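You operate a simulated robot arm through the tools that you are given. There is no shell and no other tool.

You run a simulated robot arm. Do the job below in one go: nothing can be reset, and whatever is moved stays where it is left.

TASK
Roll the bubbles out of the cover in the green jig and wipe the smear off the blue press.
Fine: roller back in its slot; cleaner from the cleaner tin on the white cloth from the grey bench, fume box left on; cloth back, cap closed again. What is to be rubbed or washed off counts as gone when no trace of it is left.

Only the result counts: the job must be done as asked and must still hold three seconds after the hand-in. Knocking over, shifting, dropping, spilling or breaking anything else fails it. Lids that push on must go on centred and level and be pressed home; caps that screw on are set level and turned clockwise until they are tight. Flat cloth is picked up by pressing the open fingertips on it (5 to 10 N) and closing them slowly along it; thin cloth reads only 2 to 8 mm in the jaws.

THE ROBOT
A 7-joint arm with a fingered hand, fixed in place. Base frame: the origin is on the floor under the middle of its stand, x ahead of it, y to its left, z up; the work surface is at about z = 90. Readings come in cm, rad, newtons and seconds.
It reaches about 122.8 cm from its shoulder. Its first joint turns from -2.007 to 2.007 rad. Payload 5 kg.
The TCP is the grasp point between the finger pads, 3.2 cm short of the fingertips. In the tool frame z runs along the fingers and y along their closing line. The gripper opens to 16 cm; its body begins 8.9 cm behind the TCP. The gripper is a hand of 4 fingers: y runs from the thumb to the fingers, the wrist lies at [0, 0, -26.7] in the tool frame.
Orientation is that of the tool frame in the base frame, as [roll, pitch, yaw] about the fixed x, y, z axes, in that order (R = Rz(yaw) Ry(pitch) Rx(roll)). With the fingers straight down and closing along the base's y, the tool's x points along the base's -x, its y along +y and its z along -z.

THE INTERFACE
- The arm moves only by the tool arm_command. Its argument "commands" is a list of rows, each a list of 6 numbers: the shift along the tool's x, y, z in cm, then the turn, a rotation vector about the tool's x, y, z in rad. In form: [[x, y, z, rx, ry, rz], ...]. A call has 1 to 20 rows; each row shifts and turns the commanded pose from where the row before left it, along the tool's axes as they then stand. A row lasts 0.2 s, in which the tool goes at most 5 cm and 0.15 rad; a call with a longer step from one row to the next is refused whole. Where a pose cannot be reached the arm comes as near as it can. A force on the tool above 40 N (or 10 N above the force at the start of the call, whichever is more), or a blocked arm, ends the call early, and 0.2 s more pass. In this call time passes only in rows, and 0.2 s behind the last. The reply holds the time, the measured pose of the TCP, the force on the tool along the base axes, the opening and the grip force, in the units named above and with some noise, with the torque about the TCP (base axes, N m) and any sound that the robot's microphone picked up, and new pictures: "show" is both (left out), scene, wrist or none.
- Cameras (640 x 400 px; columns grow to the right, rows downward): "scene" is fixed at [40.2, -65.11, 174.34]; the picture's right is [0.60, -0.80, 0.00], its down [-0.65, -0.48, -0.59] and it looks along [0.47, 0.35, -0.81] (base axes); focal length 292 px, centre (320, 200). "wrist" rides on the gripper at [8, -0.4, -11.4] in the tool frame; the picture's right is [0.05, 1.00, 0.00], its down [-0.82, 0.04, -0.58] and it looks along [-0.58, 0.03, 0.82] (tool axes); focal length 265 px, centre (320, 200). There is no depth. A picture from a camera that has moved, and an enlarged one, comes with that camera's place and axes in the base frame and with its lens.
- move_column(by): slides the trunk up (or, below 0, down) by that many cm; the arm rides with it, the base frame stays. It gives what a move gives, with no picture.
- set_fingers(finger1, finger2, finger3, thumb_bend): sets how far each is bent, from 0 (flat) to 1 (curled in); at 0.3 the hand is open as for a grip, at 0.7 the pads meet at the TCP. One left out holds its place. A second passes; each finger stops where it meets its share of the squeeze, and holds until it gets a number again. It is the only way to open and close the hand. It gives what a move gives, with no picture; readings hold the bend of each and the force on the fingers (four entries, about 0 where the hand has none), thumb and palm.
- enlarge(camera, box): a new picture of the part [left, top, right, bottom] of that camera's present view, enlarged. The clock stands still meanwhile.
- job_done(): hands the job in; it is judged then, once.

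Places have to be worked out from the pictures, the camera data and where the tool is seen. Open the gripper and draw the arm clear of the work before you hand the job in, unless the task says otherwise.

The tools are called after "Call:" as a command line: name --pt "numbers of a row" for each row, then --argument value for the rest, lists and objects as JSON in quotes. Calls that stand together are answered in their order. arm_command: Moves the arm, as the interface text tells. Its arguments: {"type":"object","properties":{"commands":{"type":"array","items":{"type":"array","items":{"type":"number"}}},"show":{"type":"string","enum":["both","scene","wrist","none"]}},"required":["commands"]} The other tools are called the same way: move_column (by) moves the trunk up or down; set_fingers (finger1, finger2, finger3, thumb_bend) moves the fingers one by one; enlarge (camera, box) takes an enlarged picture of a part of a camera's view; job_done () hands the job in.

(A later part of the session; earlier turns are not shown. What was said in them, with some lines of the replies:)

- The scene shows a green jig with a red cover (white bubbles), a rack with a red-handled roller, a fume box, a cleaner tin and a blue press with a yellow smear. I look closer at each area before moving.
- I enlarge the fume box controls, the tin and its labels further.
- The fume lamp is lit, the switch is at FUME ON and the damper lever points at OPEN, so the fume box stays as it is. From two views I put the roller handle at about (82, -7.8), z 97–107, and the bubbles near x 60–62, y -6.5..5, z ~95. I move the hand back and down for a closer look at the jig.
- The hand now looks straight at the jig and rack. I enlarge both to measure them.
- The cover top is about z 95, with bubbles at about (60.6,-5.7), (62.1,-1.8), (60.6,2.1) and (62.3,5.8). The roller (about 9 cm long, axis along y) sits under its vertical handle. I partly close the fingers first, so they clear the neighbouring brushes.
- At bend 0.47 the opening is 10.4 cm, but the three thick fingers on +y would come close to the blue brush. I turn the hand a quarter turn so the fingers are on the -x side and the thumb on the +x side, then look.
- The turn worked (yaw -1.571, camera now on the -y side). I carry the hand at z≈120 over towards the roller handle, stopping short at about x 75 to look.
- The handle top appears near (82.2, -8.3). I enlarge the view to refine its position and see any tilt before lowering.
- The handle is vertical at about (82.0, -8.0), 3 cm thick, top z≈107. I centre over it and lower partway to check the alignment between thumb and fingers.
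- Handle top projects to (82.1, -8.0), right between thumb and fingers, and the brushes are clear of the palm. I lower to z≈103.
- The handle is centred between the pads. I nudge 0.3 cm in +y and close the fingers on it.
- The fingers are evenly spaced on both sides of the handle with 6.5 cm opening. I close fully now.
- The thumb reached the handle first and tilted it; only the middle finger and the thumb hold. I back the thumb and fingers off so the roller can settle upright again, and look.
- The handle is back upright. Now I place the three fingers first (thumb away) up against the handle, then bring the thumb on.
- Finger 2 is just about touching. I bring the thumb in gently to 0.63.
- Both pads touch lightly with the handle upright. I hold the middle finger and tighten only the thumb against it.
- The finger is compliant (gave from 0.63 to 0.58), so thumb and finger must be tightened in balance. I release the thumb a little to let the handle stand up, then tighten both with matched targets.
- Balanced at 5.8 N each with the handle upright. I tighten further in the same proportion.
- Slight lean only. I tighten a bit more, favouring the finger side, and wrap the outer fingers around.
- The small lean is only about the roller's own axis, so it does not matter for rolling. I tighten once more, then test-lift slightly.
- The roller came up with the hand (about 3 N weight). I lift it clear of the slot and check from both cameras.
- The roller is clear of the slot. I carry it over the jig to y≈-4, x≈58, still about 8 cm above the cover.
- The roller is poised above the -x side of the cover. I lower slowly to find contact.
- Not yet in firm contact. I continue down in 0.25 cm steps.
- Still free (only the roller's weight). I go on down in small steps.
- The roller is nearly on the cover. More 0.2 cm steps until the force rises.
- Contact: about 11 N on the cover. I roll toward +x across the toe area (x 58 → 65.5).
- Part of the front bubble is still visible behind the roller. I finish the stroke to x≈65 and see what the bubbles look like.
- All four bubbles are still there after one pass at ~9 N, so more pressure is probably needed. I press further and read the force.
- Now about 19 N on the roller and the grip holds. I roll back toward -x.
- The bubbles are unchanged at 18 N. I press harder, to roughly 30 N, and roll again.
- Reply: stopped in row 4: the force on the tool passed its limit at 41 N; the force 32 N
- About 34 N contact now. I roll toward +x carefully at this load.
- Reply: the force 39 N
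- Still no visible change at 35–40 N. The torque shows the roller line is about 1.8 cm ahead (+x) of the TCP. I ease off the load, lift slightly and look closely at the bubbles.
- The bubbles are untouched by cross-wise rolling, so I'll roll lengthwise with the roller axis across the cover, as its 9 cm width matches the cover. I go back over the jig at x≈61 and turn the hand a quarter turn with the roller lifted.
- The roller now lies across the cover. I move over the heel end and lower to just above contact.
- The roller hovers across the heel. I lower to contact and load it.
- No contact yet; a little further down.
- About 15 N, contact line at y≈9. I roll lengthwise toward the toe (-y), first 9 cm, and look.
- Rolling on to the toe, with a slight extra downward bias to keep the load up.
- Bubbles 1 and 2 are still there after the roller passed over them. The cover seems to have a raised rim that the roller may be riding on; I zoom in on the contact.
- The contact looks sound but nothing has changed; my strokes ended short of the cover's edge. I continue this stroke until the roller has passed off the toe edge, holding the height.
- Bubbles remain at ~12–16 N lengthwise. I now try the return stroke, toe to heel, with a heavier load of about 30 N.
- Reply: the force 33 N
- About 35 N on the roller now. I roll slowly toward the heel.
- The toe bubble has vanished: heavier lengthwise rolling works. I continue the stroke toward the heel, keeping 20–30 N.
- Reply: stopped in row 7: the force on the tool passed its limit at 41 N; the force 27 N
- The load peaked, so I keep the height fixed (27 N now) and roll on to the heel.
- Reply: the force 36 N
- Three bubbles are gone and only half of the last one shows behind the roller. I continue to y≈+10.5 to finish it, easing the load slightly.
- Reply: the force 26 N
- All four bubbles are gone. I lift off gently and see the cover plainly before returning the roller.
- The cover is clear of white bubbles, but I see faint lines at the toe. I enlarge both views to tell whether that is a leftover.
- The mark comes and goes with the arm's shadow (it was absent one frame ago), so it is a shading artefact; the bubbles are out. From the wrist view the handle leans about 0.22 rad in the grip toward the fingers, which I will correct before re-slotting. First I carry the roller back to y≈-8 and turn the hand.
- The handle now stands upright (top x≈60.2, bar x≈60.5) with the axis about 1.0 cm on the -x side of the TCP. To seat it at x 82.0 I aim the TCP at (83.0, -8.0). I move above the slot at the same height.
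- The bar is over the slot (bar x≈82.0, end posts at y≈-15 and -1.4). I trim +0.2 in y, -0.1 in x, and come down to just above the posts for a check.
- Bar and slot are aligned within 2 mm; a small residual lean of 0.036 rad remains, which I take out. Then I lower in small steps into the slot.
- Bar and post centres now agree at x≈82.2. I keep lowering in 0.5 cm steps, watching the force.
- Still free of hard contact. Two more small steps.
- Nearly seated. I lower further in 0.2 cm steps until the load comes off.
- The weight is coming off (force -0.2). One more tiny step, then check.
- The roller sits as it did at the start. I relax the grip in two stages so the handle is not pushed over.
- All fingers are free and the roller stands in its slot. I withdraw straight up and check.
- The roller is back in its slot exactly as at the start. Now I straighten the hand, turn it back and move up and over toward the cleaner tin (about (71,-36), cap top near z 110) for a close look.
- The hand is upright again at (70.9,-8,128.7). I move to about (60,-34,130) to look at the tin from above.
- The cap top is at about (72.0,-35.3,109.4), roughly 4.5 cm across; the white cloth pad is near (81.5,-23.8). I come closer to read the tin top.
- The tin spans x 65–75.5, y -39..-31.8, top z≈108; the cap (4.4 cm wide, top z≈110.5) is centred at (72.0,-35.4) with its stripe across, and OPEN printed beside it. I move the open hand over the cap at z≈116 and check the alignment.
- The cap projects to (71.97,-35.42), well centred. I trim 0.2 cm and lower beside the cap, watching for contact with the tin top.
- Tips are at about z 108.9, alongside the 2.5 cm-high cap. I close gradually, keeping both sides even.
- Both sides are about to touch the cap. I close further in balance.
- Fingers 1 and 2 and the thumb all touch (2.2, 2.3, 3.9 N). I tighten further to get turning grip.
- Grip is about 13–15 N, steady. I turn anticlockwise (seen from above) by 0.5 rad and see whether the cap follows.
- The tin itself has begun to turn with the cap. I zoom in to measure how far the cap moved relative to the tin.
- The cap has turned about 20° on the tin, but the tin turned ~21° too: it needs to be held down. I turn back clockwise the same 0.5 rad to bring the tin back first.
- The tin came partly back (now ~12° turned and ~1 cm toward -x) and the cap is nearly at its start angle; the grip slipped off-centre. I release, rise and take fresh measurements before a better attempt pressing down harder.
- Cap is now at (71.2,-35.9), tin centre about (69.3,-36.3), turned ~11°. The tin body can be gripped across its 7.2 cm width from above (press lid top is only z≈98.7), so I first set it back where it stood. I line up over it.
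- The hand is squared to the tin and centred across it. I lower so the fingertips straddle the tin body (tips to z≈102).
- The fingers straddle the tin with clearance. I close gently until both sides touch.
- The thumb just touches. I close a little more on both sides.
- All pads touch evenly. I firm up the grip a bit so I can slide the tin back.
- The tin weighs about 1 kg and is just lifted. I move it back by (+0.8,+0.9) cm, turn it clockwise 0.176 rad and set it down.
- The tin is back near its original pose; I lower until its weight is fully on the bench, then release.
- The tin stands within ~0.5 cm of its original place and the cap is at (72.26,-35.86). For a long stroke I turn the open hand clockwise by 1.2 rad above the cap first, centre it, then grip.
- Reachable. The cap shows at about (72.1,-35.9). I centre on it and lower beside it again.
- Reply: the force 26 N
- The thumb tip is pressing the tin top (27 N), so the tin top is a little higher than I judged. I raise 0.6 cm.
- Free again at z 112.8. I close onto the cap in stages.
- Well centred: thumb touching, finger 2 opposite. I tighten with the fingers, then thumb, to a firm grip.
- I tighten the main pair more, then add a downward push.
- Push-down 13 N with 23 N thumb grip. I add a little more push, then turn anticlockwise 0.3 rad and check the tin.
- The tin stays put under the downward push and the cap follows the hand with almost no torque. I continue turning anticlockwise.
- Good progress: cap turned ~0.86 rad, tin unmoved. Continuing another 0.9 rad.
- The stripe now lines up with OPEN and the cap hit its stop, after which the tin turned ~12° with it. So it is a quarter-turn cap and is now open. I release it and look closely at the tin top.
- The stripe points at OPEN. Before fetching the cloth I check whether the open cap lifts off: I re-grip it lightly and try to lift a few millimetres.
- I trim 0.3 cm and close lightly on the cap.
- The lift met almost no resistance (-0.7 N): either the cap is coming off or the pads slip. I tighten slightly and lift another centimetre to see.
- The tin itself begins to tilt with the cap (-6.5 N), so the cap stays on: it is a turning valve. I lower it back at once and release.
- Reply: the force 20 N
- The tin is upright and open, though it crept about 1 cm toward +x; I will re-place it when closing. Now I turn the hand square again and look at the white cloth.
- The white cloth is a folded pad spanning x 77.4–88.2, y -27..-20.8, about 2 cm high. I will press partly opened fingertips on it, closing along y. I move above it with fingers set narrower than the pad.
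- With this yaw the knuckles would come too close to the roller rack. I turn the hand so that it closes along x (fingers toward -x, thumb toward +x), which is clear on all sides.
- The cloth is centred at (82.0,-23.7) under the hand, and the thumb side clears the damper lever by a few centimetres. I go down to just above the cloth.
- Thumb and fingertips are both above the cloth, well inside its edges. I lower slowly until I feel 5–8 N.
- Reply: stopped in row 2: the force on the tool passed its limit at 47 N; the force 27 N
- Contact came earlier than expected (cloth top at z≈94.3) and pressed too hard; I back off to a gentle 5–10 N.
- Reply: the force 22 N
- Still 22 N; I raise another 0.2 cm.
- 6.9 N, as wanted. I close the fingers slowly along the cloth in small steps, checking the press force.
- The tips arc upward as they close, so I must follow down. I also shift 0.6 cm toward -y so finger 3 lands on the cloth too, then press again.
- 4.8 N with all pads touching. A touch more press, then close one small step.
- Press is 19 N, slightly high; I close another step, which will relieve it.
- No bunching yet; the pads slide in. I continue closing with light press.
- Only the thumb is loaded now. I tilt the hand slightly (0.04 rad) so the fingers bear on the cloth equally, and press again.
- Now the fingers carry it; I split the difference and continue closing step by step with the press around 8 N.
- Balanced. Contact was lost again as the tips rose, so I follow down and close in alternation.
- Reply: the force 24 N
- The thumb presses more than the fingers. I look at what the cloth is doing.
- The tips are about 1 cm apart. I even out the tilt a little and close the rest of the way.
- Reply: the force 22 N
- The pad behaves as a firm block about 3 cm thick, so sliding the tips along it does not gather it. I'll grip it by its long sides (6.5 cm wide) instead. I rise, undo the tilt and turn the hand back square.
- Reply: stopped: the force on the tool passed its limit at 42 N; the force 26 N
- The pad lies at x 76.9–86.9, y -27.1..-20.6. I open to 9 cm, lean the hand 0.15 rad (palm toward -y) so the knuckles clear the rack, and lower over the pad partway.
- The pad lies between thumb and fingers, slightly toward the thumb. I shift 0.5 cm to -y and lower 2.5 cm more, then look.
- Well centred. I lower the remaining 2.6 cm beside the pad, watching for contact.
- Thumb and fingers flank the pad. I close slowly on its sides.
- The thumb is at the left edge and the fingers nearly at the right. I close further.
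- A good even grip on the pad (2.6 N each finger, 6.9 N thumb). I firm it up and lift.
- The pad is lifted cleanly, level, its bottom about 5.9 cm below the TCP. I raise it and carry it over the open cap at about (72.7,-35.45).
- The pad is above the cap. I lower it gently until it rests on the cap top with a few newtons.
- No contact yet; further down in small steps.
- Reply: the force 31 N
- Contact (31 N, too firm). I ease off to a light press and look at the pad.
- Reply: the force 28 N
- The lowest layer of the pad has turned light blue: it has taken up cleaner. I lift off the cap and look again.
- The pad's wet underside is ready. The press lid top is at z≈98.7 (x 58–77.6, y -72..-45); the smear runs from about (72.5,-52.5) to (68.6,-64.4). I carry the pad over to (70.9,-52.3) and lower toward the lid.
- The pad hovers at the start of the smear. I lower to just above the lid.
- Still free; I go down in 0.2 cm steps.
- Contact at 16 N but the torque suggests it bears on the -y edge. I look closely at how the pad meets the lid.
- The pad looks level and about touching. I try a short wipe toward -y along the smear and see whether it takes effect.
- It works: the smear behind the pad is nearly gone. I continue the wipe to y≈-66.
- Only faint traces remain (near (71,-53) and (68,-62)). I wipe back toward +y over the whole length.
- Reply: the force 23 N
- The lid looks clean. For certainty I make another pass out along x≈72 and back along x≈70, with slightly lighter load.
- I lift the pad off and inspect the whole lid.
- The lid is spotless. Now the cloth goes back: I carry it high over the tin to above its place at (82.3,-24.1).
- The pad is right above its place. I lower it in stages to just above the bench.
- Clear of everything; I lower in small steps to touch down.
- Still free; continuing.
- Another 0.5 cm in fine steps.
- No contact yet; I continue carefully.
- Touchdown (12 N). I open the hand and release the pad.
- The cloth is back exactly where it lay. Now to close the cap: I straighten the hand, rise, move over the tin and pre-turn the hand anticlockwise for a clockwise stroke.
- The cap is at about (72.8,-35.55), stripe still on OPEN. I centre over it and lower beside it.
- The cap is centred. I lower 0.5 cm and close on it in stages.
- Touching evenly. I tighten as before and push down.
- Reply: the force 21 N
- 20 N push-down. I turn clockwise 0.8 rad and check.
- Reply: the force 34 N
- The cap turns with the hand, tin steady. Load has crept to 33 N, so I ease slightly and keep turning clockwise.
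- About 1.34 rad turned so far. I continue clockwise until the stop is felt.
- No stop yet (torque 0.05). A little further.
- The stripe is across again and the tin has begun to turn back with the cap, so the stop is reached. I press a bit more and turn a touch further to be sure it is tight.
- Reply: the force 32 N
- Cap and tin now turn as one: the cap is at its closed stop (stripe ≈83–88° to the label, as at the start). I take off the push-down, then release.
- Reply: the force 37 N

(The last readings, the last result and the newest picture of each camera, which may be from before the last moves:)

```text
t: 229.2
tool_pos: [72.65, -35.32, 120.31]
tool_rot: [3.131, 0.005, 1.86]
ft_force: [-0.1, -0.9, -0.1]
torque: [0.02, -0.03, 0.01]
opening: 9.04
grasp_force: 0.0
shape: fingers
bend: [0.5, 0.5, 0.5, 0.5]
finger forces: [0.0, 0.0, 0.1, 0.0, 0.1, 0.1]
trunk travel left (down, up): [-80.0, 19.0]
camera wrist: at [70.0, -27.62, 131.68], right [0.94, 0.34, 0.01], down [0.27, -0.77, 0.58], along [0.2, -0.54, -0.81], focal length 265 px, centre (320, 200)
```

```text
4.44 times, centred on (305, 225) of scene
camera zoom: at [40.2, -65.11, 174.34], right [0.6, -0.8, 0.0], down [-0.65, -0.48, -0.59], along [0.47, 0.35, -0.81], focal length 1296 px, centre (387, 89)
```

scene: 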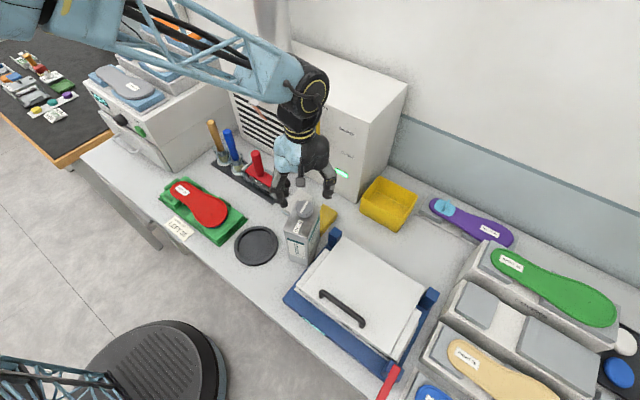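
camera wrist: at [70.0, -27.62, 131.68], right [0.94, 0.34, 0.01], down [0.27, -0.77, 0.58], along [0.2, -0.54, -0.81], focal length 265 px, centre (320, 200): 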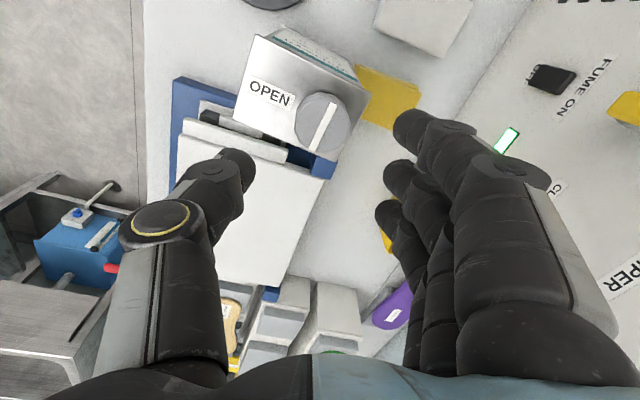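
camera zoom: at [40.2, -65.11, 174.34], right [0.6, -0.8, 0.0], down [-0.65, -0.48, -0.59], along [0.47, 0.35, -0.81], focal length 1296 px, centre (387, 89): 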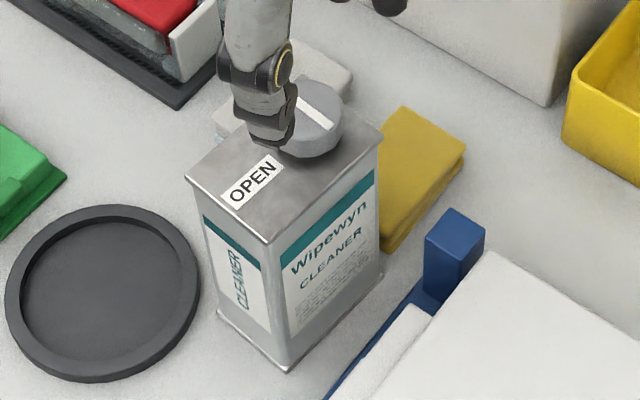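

Cap closed. The tin now stands about (+1.2,+0.9) cm and -5° off its original spot, so I set it back: I turn the hand square to the tin, open wide and line up over its body.

Call:
set_fingers --finger1 0.43 --finger2 0.43 --finger3 0.43 --thumb_bend 0.43

Call:
arm_command --pt "0 0 0 0 0 -0.149" --pt "0 0 0 0 0 -0.149" --pt "0 0 0 0 0 -0.149" --pt "0 0 0 0 0 -0.149" --pt "0 0 0 0 0 -0.149" --pt "0 0 0 0 0 -0.149" --pt "0 0 0 0 0 -0.149" --pt "0 0 0 0 0 -0.147" --pt "2.41 0.5 0 0 0 0" --pt "0 0 3 0 0 0" --pt "0 0 3 0 0 0" --pt "0 0 0 0 0 0" --show "wrist"

Call:
enlarge --camera "scene" --box '[260, 170, 350, 270]'

```text
t: 230.2
tool_pos: [72.77, -35.23, 120.38]
tool_rot: [3.129, 0.003, 1.862]
ft_force: [0.1, -0.3, -0.1]
torque: [0.01, 0.04, 0.01]
opening: 11.82
grasp_force: 0.0
shape: fingers
bend: [0.43, 0.43, 0.43, 0.43]
finger forces: [0.1, 0.0, 0.0, 0.0, 0.0, 0.0]
trunk travel left (down, up): [-80.0, 19.0]
```

```text
t: 232.8
tool_pos: [70.38, -34.82, 114.59]
tool_rot: [3.141, 0.011, 3.052]
ft_force: [0.3, -1.0, 0.3]
torque: [0.02, 0.01, -0.03]
opening: 11.86
grasp_force: 0.1
shape: fingers
bend: [0.43, 0.43, 0.43, 0.43]
finger forces: [0.1, 0.0, 0.1, 0.0, 0.0, 0.1]
trunk travel left (down, up): [-80.0, 19.0]
camera wrist: at [62.28, -34.45, 125.77], right [0.04, 1.0, 0.0], down [0.81, -0.03, 0.59], along [0.59, -0.02, -0.81], focal length 265 px, centre (320, 200)
```

wrist: 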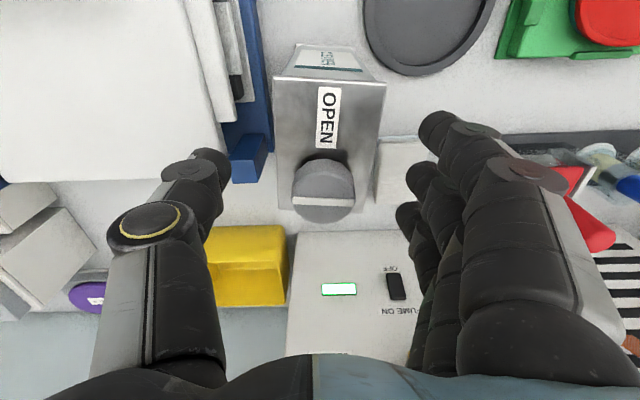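

```text
4.00 times, centred on (305, 220) of scene
camera zoom: at [40.2, -65.11, 174.34], right [0.6, -0.8, 0.0], down [-0.65, -0.48, -0.59], along [0.47, 0.35, -0.81], focal length 1167 px, centre (380, 120)
```

zoom: 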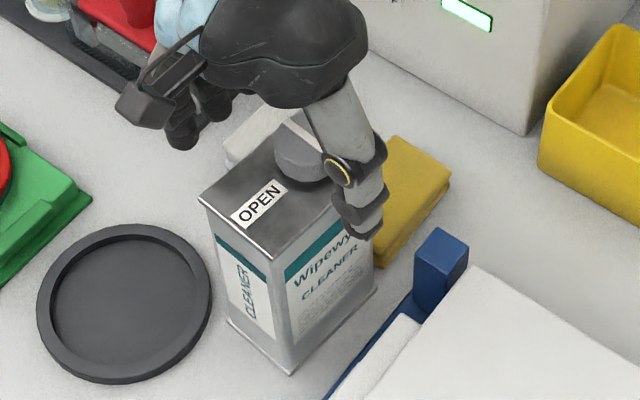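

The hand is square with the tin (cap stripe straight across). I trim 0.4 cm and lower to straddle the body.

Call:
arm_command --pt "0 0.4 2 0 0 0" --pt "0 0 3 0 0 0" --pt "0 0 2.5 0 0 0" --pt "0 0 1.4 0 0 0" --pt "0 0 0 0 0 0" --show "wrist"

Call:
set_fingers --finger1 0.53 --finger2 0.53 --finger3 0.53 --thumb_bend 0.53

```text
t: 234.0
tool_pos: [70.53, -34.27, 105.45]
tool_rot: [3.14, 0.013, 3.054]
ft_force: [-0.7, 0.9, -0.2]
torque: [0.0, 0.03, -0.01]
opening: 11.84
grasp_force: 0.2
shape: fingers
bend: [0.43, 0.43, 0.43, 0.43]
finger forces: [0.1, 0.1, 0.0, 0.0, 0.1, 0.0]
trunk travel left (down, up): [-80.0, 19.0]
camera wrist: at [62.4, -33.82, 116.78], right [0.04, 1.0, 0.0], down [0.81, -0.03, 0.59], along [0.59, -0.02, -0.81], focal length 265 px, centre (320, 200)
```

wrist: 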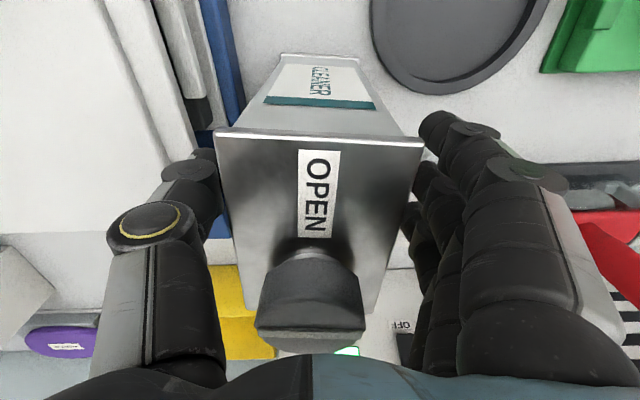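

```text
t: 235.0
tool_pos: [70.56, -34.26, 105.57]
tool_rot: [3.139, 0.014, 3.053]
ft_force: [0.1, -1.1, -0.6]
torque: [-0.01, -0.03, 0.05]
opening: 8.18
grasp_force: 0.4
shape: fingers
bend: [0.53, 0.53, 0.53, 0.52]
finger forces: [0.0, 0.1, 0.0, 0.0, 1.2, 0.0]
trunk travel left (down, up): [-80.0, 19.0]
```

The thumb touches. I close the fingers onto the other side and firm up.

Call:
set_fingers --finger1 0.58 --finger2 0.58 --finger3 0.58 --thumb_bend 0.55

Call:
set_fingers --finger1 0.64 --finger2 0.64 --finger3 0.64 --thumb_bend 0.6

Call:
enlarge --camera "wrist" --box '[0, 0, 640, 400]'

Call:
enlarge --camera "scene" --box '[260, 180, 350, 270]'

```text
t: 236.0
tool_pos: [70.49, -34.13, 105.48]
tool_rot: [3.139, 0.013, 3.052]
ft_force: [-0.2, 1.1, -1.5]
torque: [0.02, 0.0, -0.01]
opening: 7.79
grasp_force: 5.9
shape: fingers
bend: [0.55, 0.55, 0.55, 0.53]
finger forces: [2.2, 2.1, 2.1, 0.0, 4.6, 0.0]
trunk travel left (down, up): [-80.0, 19.0]
```

```text
t: 237.0
tool_pos: [70.53, -34.23, 105.44]
tool_rot: [3.139, 0.012, 3.054]
ft_force: [-0.8, 1.0, -0.3]
torque: [0.05, -0.01, 0.01]
opening: 7.63
grasp_force: 19.0
shape: fingers
bend: [0.58, 0.58, 0.58, 0.55]
finger forces: [6.4, 6.4, 6.3, 0.0, 18.3, 0.1]
trunk travel left (down, up): [-80.0, 19.0]
```

```text
1.00 times, centred on (320, 200) of wrist (not enlarged: the box is as wide or as high as the picture)
camera zoom: at [62.4, -33.83, 116.76], right [0.04, 1.0, 0.0], down [0.81, -0.03, 0.59], along [0.59, -0.02, -0.81], focal length 265 px, centre (320, 200)
```

zoom: 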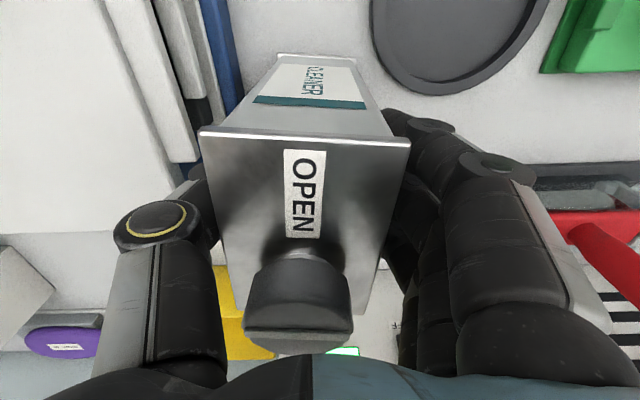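

```text
4.44 times, centred on (305, 225) of scene
camera zoom: at [40.2, -65.11, 174.34], right [0.6, -0.8, 0.0], down [-0.65, -0.48, -0.59], along [0.47, 0.35, -0.81], focal length 1296 px, centre (387, 89)
```

zoom: 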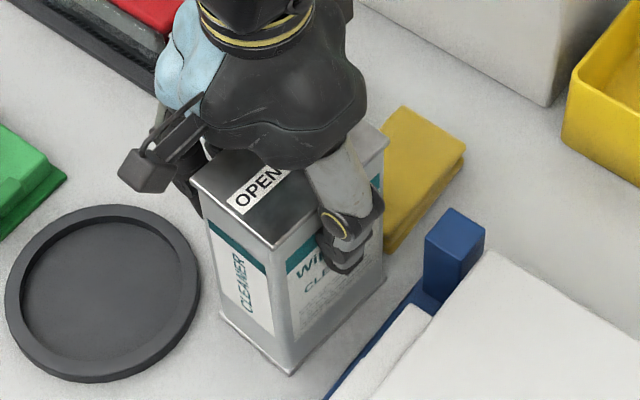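

Gripped (tin centre about (70.7,-35.1)). I lift it slightly, move (-1.15,-0.5) cm, turn anticlockwise 0.09 rad and set it down.

Call:
arm_command --pt "0 0 -0.15 0 0 0" --pt "0 0 -0.15 0 0 0" --pt "0 0 -0.15 0 0 0" --pt "0.55 -0.3 0 0 0 0" --pt "0.55 -0.3 0 0 0 0" --pt "0 0 0 0 0 -0.045" --pt "0 0 0 0 0 -0.045" --pt "0 0 0.15 0 0 0" --pt "0 0 0.15 0 0 0" --pt "0 0 0 0 0 0" --show "none"

Call:
enlarge --camera "scene" --box '[260, 180, 350, 270]'

```text
t: 239.2
tool_pos: [69.45, -34.72, 105.64]
tool_rot: [-3.14, 0.013, -3.14]
ft_force: [0.1, 0.9, -8.0]
torque: [0.06, 0.03, -0.02]
opening: 7.64
grasp_force: 18.1
shape: fingers
bend: [0.58, 0.58, 0.58, 0.55]
finger forces: [6.3, 6.3, 6.0, 0.0, 18.6, 0.0]
trunk travel left (down, up): [-80.0, 19.0]
```

```text
4.44 times, centred on (305, 225) of scene
camera zoom: at [40.2, -65.11, 174.34], right [0.6, -0.8, 0.0], down [-0.65, -0.48, -0.59], along [0.47, 0.35, -0.81], focal length 1296 px, centre (387, 89)
```

zoom: 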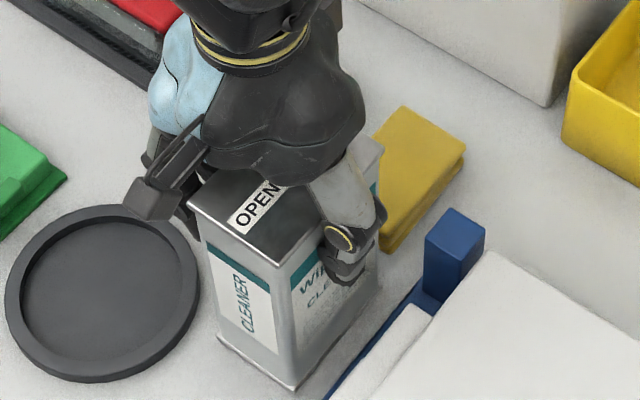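

The tin's corners now match the original picture within ~3 mm. I lower it fully and release.

Call:
arm_command --pt "0.15 -0.1 0.1 0 0 0" --pt "0 0 0.1 0 0 0" --pt "0 0 0 0 0 0" --show "none"

Call:
set_fingers --finger1 0.52 --finger2 0.52 --finger3 0.52 --thumb_bend 0.51

Call:
set_fingers --finger1 0.44 --finger2 0.44 --finger3 0.44 --thumb_bend 0.44

Call:
arm_command --pt "0 0 -2 0 0 0" --pt "0 0 -3.5 0 0 0" --pt "0 0 -4 0 0 0" --pt "0 0 -4 0 0 0" --pt "3 0 -2 0 0 0" --pt "3 0 0 0 0 0" --pt "0 0 0 0 0 0" --show "both"

Call:
enlarge --camera "scene" --box '[260, 180, 350, 270]'

Call:
enlarge --camera "wrist" --box '[230, 50, 410, 230]'

```text
t: 240.0
tool_pos: [69.18, -34.9, 105.36]
tool_rot: [3.14, 0.01, -3.14]
ft_force: [-1.3, -0.5, -2.5]
torque: [-0.14, 0.01, -0.03]
opening: 7.63
grasp_force: 18.1
shape: fingers
bend: [0.58, 0.58, 0.58, 0.55]
finger forces: [6.3, 6.2, 6.1, 0.0, 18.4, 0.0]
trunk travel left (down, up): [-80.0, 19.0]
```

```text
t: 241.0
tool_pos: [69.19, -34.93, 105.42]
tool_rot: [3.141, 0.012, -3.14]
ft_force: [0.6, -1.2, 1.4]
torque: [-0.05, -0.05, 0.02]
opening: 8.61
grasp_force: 0.5
shape: fingers
bend: [0.52, 0.52, 0.52, 0.51]
finger forces: [0.0, 0.1, 0.0, 0.0, 1.2, 0.0]
trunk travel left (down, up): [-80.0, 19.0]
```

```text
t: 242.0
tool_pos: [69.12, -34.88, 105.43]
tool_rot: [-3.141, 0.011, -3.14]
ft_force: [0.2, 0.4, -0.4]
torque: [0.02, 0.0, -0.02]
opening: 11.43
grasp_force: 0.0
shape: fingers
bend: [0.44, 0.44, 0.44, 0.44]
finger forces: [0.0, 0.0, 0.1, 0.1, 0.0, 0.0]
trunk travel left (down, up): [-80.0, 19.0]
```

```text
t: 243.6
tool_pos: [62.83, -34.79, 121.0]
tool_rot: [3.141, 0.012, -3.141]
ft_force: [-0.8, 0.9, 0.3]
torque: [-0.02, -0.01, -0.01]
opening: 11.44
grasp_force: 0.1
shape: fingers
bend: [0.44, 0.44, 0.44, 0.44]
finger forces: [0.0, 0.0, 0.0, 0.0, 0.0, 0.0]
trunk travel left (down, up): [-80.0, 19.0]
camera wrist: at [54.78, -35.15, 132.26], right [-0.05, 1.0, 0.0], down [0.81, 0.04, 0.59], along [0.59, 0.03, -0.81], focal length 265 px, centre (320, 200)
```

scene: 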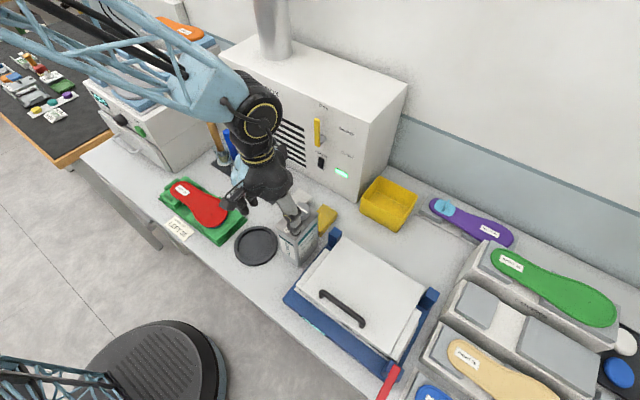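
wrist: 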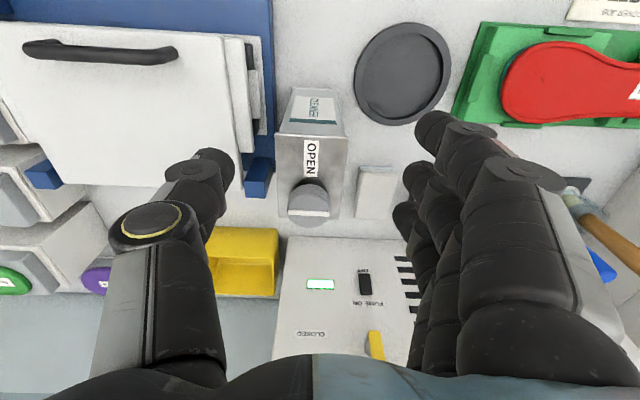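

```text
4.44 times, centred on (305, 225) of scene
camera zoom: at [40.2, -65.11, 174.34], right [0.6, -0.8, 0.0], down [-0.65, -0.48, -0.59], along [0.47, 0.35, -0.81], focal length 1296 px, centre (387, 89)
```

zoom: 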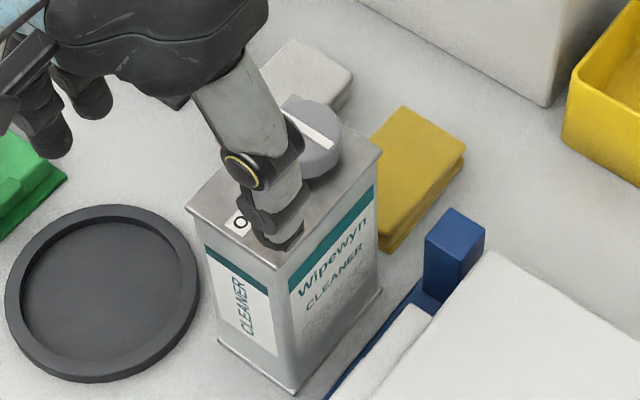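

```text
2.22 times, centred on (320, 140) of wrist
camera zoom: at [54.78, -35.15, 132.26], right [-0.05, 1.0, 0.0], down [0.81, 0.04, 0.59], along [0.59, 0.03, -0.81], focal length 590 px, centre (320, 333)
```

zoom: 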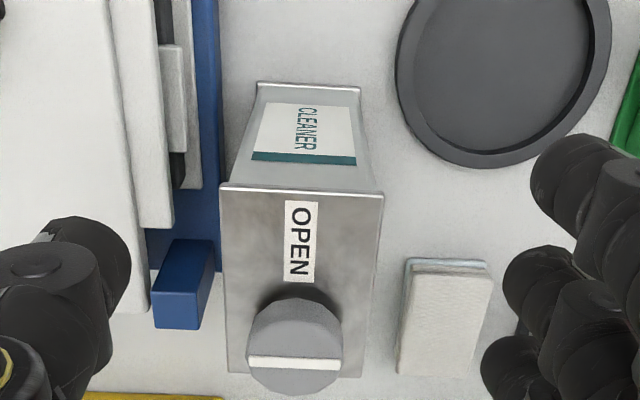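

The tin stands exactly as at the start with the cap closed (stripe straight across). I draw the arm up and back to look over the whole bench.

Call:
arm_command --pt "2 3 -3.4 0 0 0" --pt "2 3 -3.4 0 0 0" --pt "2 4 -2 0 0 0" --pt "2 4.4 -1 0 0 0" --pt "2 4.4 -1 0 0 0" --pt "2 4.4 -1 0 0 0" --pt "2 4.4 0 0 0 0" --pt "2 4.0 0 0 0 0" --pt "0 0 0 0 0 0" --show "both"

Call:
enlarge --camera "scene" --box '[280, 220, 440, 370]'

Call:
enlarge --camera "scene" --box '[150, 165, 250, 250]'

Call:
enlarge --camera "scene" --box '[220, 90, 380, 250]'

Call:
enlarge --camera "wrist" --box '[200, 80, 440, 230]'

```text
t: 245.6
tool_pos: [46.6, -3.06, 132.58]
tool_rot: [-3.14, 0.011, 3.14]
ft_force: [0.9, -1.1, -0.2]
torque: [0.02, 0.03, 0.06]
opening: 11.49
grasp_force: 0.0
shape: fingers
bend: [0.44, 0.44, 0.44, 0.44]
finger forces: [0.0, 0.0, 0.0, 0.1, 0.0, 0.1]
trunk travel left (down, up): [-80.0, 19.0]
camera wrist: at [38.51, -3.52, 143.93], right [-0.05, 1.0, 0.0], down [0.81, 0.04, 0.59], along [0.59, 0.03, -0.81], focal length 265 px, centre (320, 200)
```

scene: 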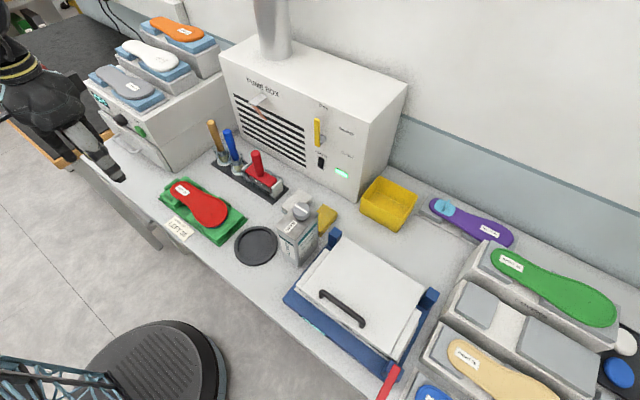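
wrist: 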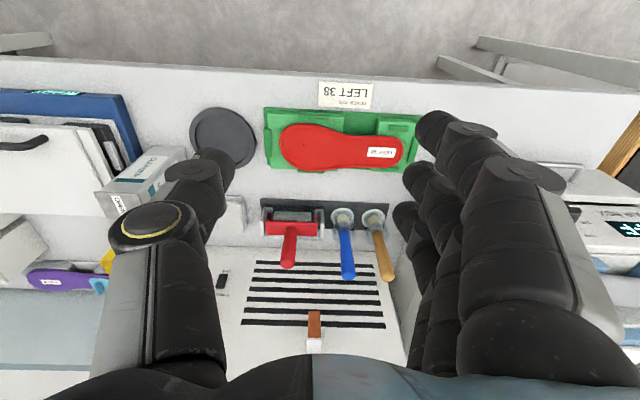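

```text
2.67 times, centred on (360, 295) of scene
camera zoom: at [40.2, -65.11, 174.34], right [0.6, -0.8, 0.0], down [-0.65, -0.48, -0.59], along [0.47, 0.35, -0.81], focal length 778 px, centre (213, -53)
```

zoom: 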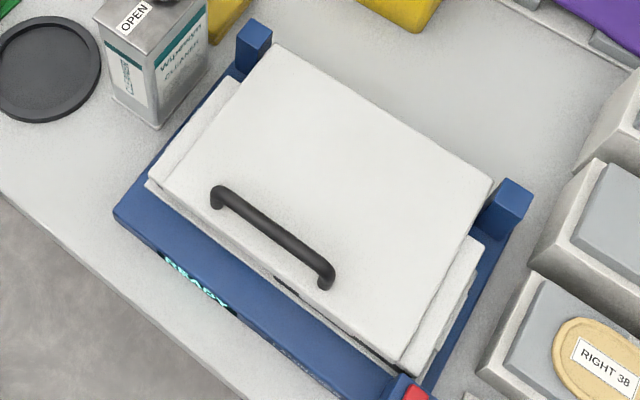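

```text
4.71 times, centred on (200, 208) of scene
camera zoom: at [40.2, -65.11, 174.34], right [0.6, -0.8, 0.0], down [-0.65, -0.48, -0.59], along [0.47, 0.35, -0.81], focal length 1373 px, centre (885, 165)
```

zoom: 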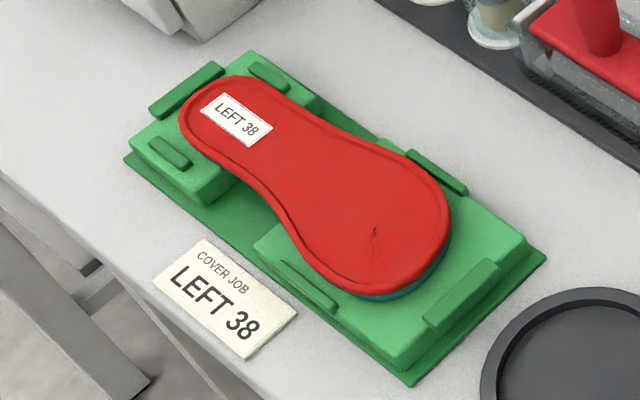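

```text
2.50 times, centred on (300, 170) of scene
camera zoom: at [40.2, -65.11, 174.34], right [0.6, -0.8, 0.0], down [-0.65, -0.48, -0.59], along [0.47, 0.35, -0.81], focal length 729 px, centre (370, 275)
```

zoom: 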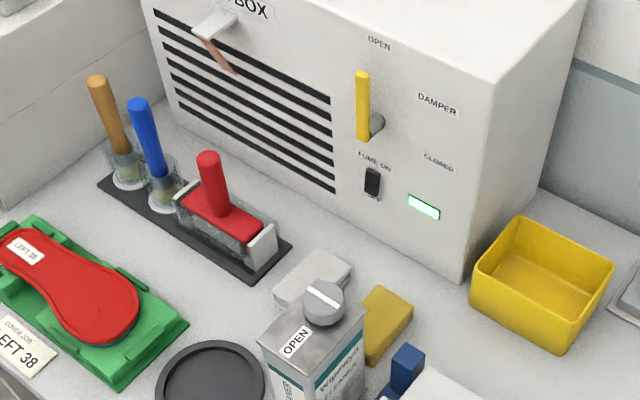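

```text
2.67 times, centred on (320, 155) of wrist
camera zoom: at [38.51, -3.52, 143.93], right [-0.05, 1.0, 0.0], down [0.81, 0.04, 0.59], along [0.59, 0.03, -0.81], focal length 708 px, centre (320, 320)
```

zoom: 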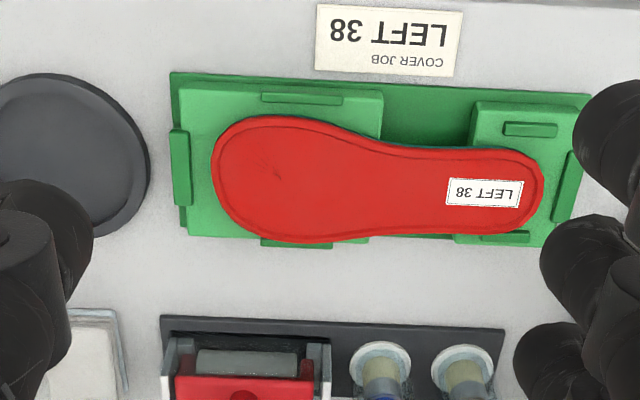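

Everything is in place. I take one more close look at the faint lines at the toe, to be sure no bubble trace is left.

Call:
enlarge --camera "scene" --box '[198, 203, 228, 225]'

Call:
enlarge --camera "wrist" --box '[275, 115, 345, 175]'

Call:
enlarge --camera "scene" --box '[490, 240, 630, 340]'

Call:
enlarge --camera "scene" --box '[80, 10, 220, 110]'

```text
16.00 times, centred on (213, 214) of scene
camera zoom: at [40.2, -65.11, 174.34], right [0.6, -0.8, 0.0], down [-0.65, -0.48, -0.59], along [0.47, 0.35, -0.81], focal length 4667 px, centre (2032, -24)
```

zoom: 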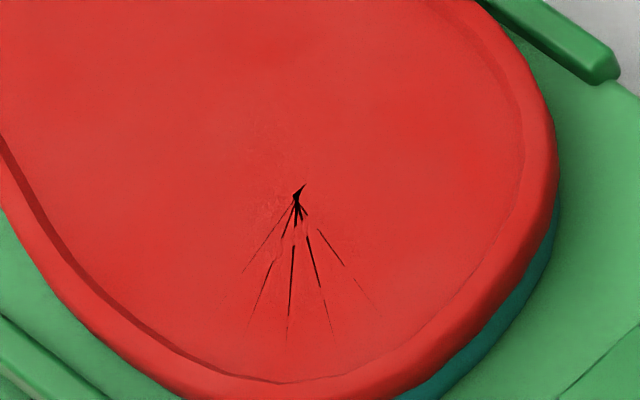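

```text
6.67 times, centred on (310, 145) of wrist
camera zoom: at [38.51, -3.52, 143.93], right [-0.05, 1.0, 0.0], down [0.81, 0.04, 0.59], along [0.59, 0.03, -0.81], focal length 1769 px, centre (387, 567)
```

zoom: 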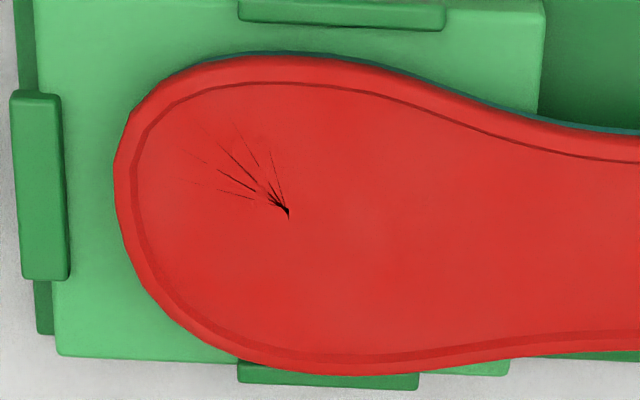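

```text
4.00 times, centred on (560, 290) of scene
camera zoom: at [40.2, -65.11, 174.34], right [0.6, -0.8, 0.0], down [-0.65, -0.48, -0.59], along [0.47, 0.35, -0.81], focal length 1167 px, centre (-640, -160)
```

zoom: 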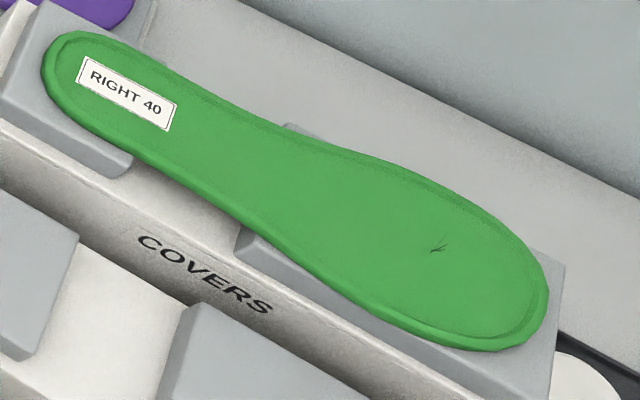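

```text
4.00 times, centred on (150, 60) of scene
camera zoom: at [40.2, -65.11, 174.34], right [0.6, -0.8, 0.0], down [-0.65, -0.48, -0.59], along [0.47, 0.35, -0.81], focal length 1167 px, centre (1000, 760)
```

zoom: 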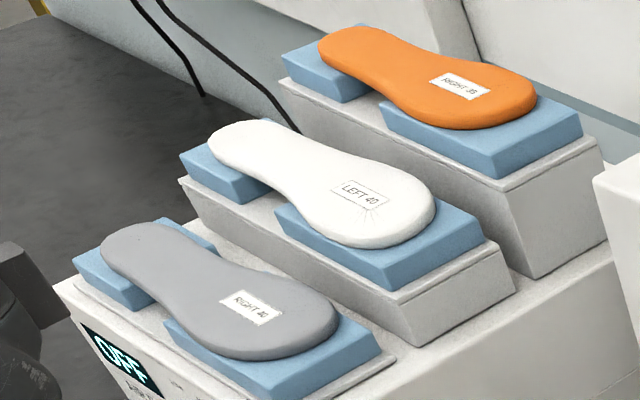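

The same little mark appears on the untouched green RIGHT 40 cover, so it is just how the covers are drawn; no bubble is left. Everything is in its place, so I open the hand fully and move well clear.

Call:
set_fingers --finger1 0.3 --finger2 0.3 --finger3 0.3 --thumb_bend 0.3

Call:
arm_command --pt "0 0 -3 0 0 0" --pt "0 0 -3 0 0 0" --pt "0 0 0 0 0 0" --show "both"

```text
t: 246.6
tool_pos: [46.61, -3.04, 132.69]
tool_rot: [3.142, 0.013, -3.139]
ft_force: [0.3, -0.1, 0.2]
torque: [0.01, 0.0, 0.04]
opening: 16.98
grasp_force: 0.1
shape: fingers
bend: [0.3, 0.3, 0.3, 0.3]
finger forces: [0.0, 0.1, 0.0, 0.0, 0.0, 0.0]
trunk travel left (down, up): [-80.0, 19.0]
```

```text
t: 247.4
tool_pos: [46.88, -3.47, 138.81]
tool_rot: [3.141, 0.011, 3.141]
ft_force: [0.1, -1.0, -0.8]
torque: [0.02, 0.02, 0.01]
opening: 17.01
grasp_force: 0.0
shape: fingers
bend: [0.3, 0.3, 0.3, 0.3]
finger forces: [0.0, 0.1, 0.1, 0.0, 0.0, 0.1]
trunk travel left (down, up): [-80.0, 19.0]
camera wrist: at [38.78, -3.83, 150.08], right [-0.05, 1.0, 0.0], down [0.81, 0.04, 0.59], along [0.59, 0.03, -0.81], focal length 265 px, centre (320, 200)
```

scene: 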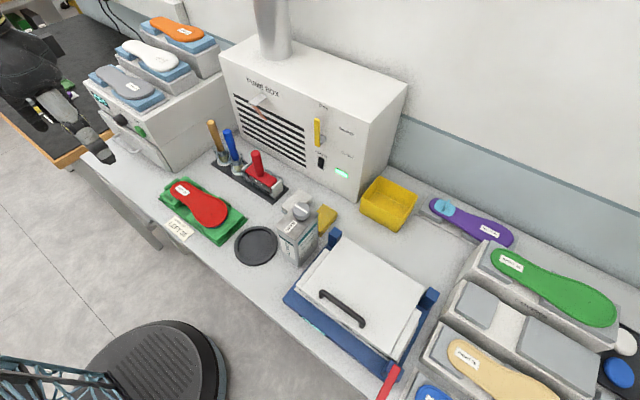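
wrist: 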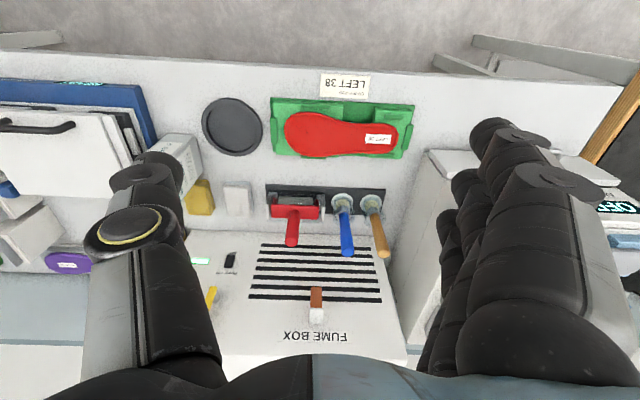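

The final pictures show the cover free of bubbles, the press lid clean, and the roller, cloth and tin in their places. The cap is closed, the fume box lamp is lit, and the hand is open and clear, so I hand the job in.

Call:
job_done

```text
The job is handed in.
```

The job is handed in: the bubbles are out of the cover in the green jig and the smear is off the blue press. I have no verdict back yet, only that it was accepted for judging.

- **Cover:** all four bubbles went after I rolled it lengthwise at about 20–35 N. A faint mark still shows at the toe, but the untouched green RIGHT 40 cover has a similar one, so I took it as part of how the covers are drawn.
- **Roller:** it is back in its slot, upright as at the start.
- **Press:** I wiped the lid with the white cloth wetted at the cleaner tin, and no trace of the smear shows in the close-ups.
- **Cloth:** it lies where it was on the grey bench, still damp with cleaner on the underside.
- **Tin:** it slid and turned while I worked the cap, so I set it back to within a few millimetres of its first place. The cap was turned clockwise to its stop, and its stripe sits as it did at the start.
- **Fume box:** I left it untouched. The switch is on and the lamp is lit.

The final pictures show nothing else on the bench moved, and the hand is open and well clear.
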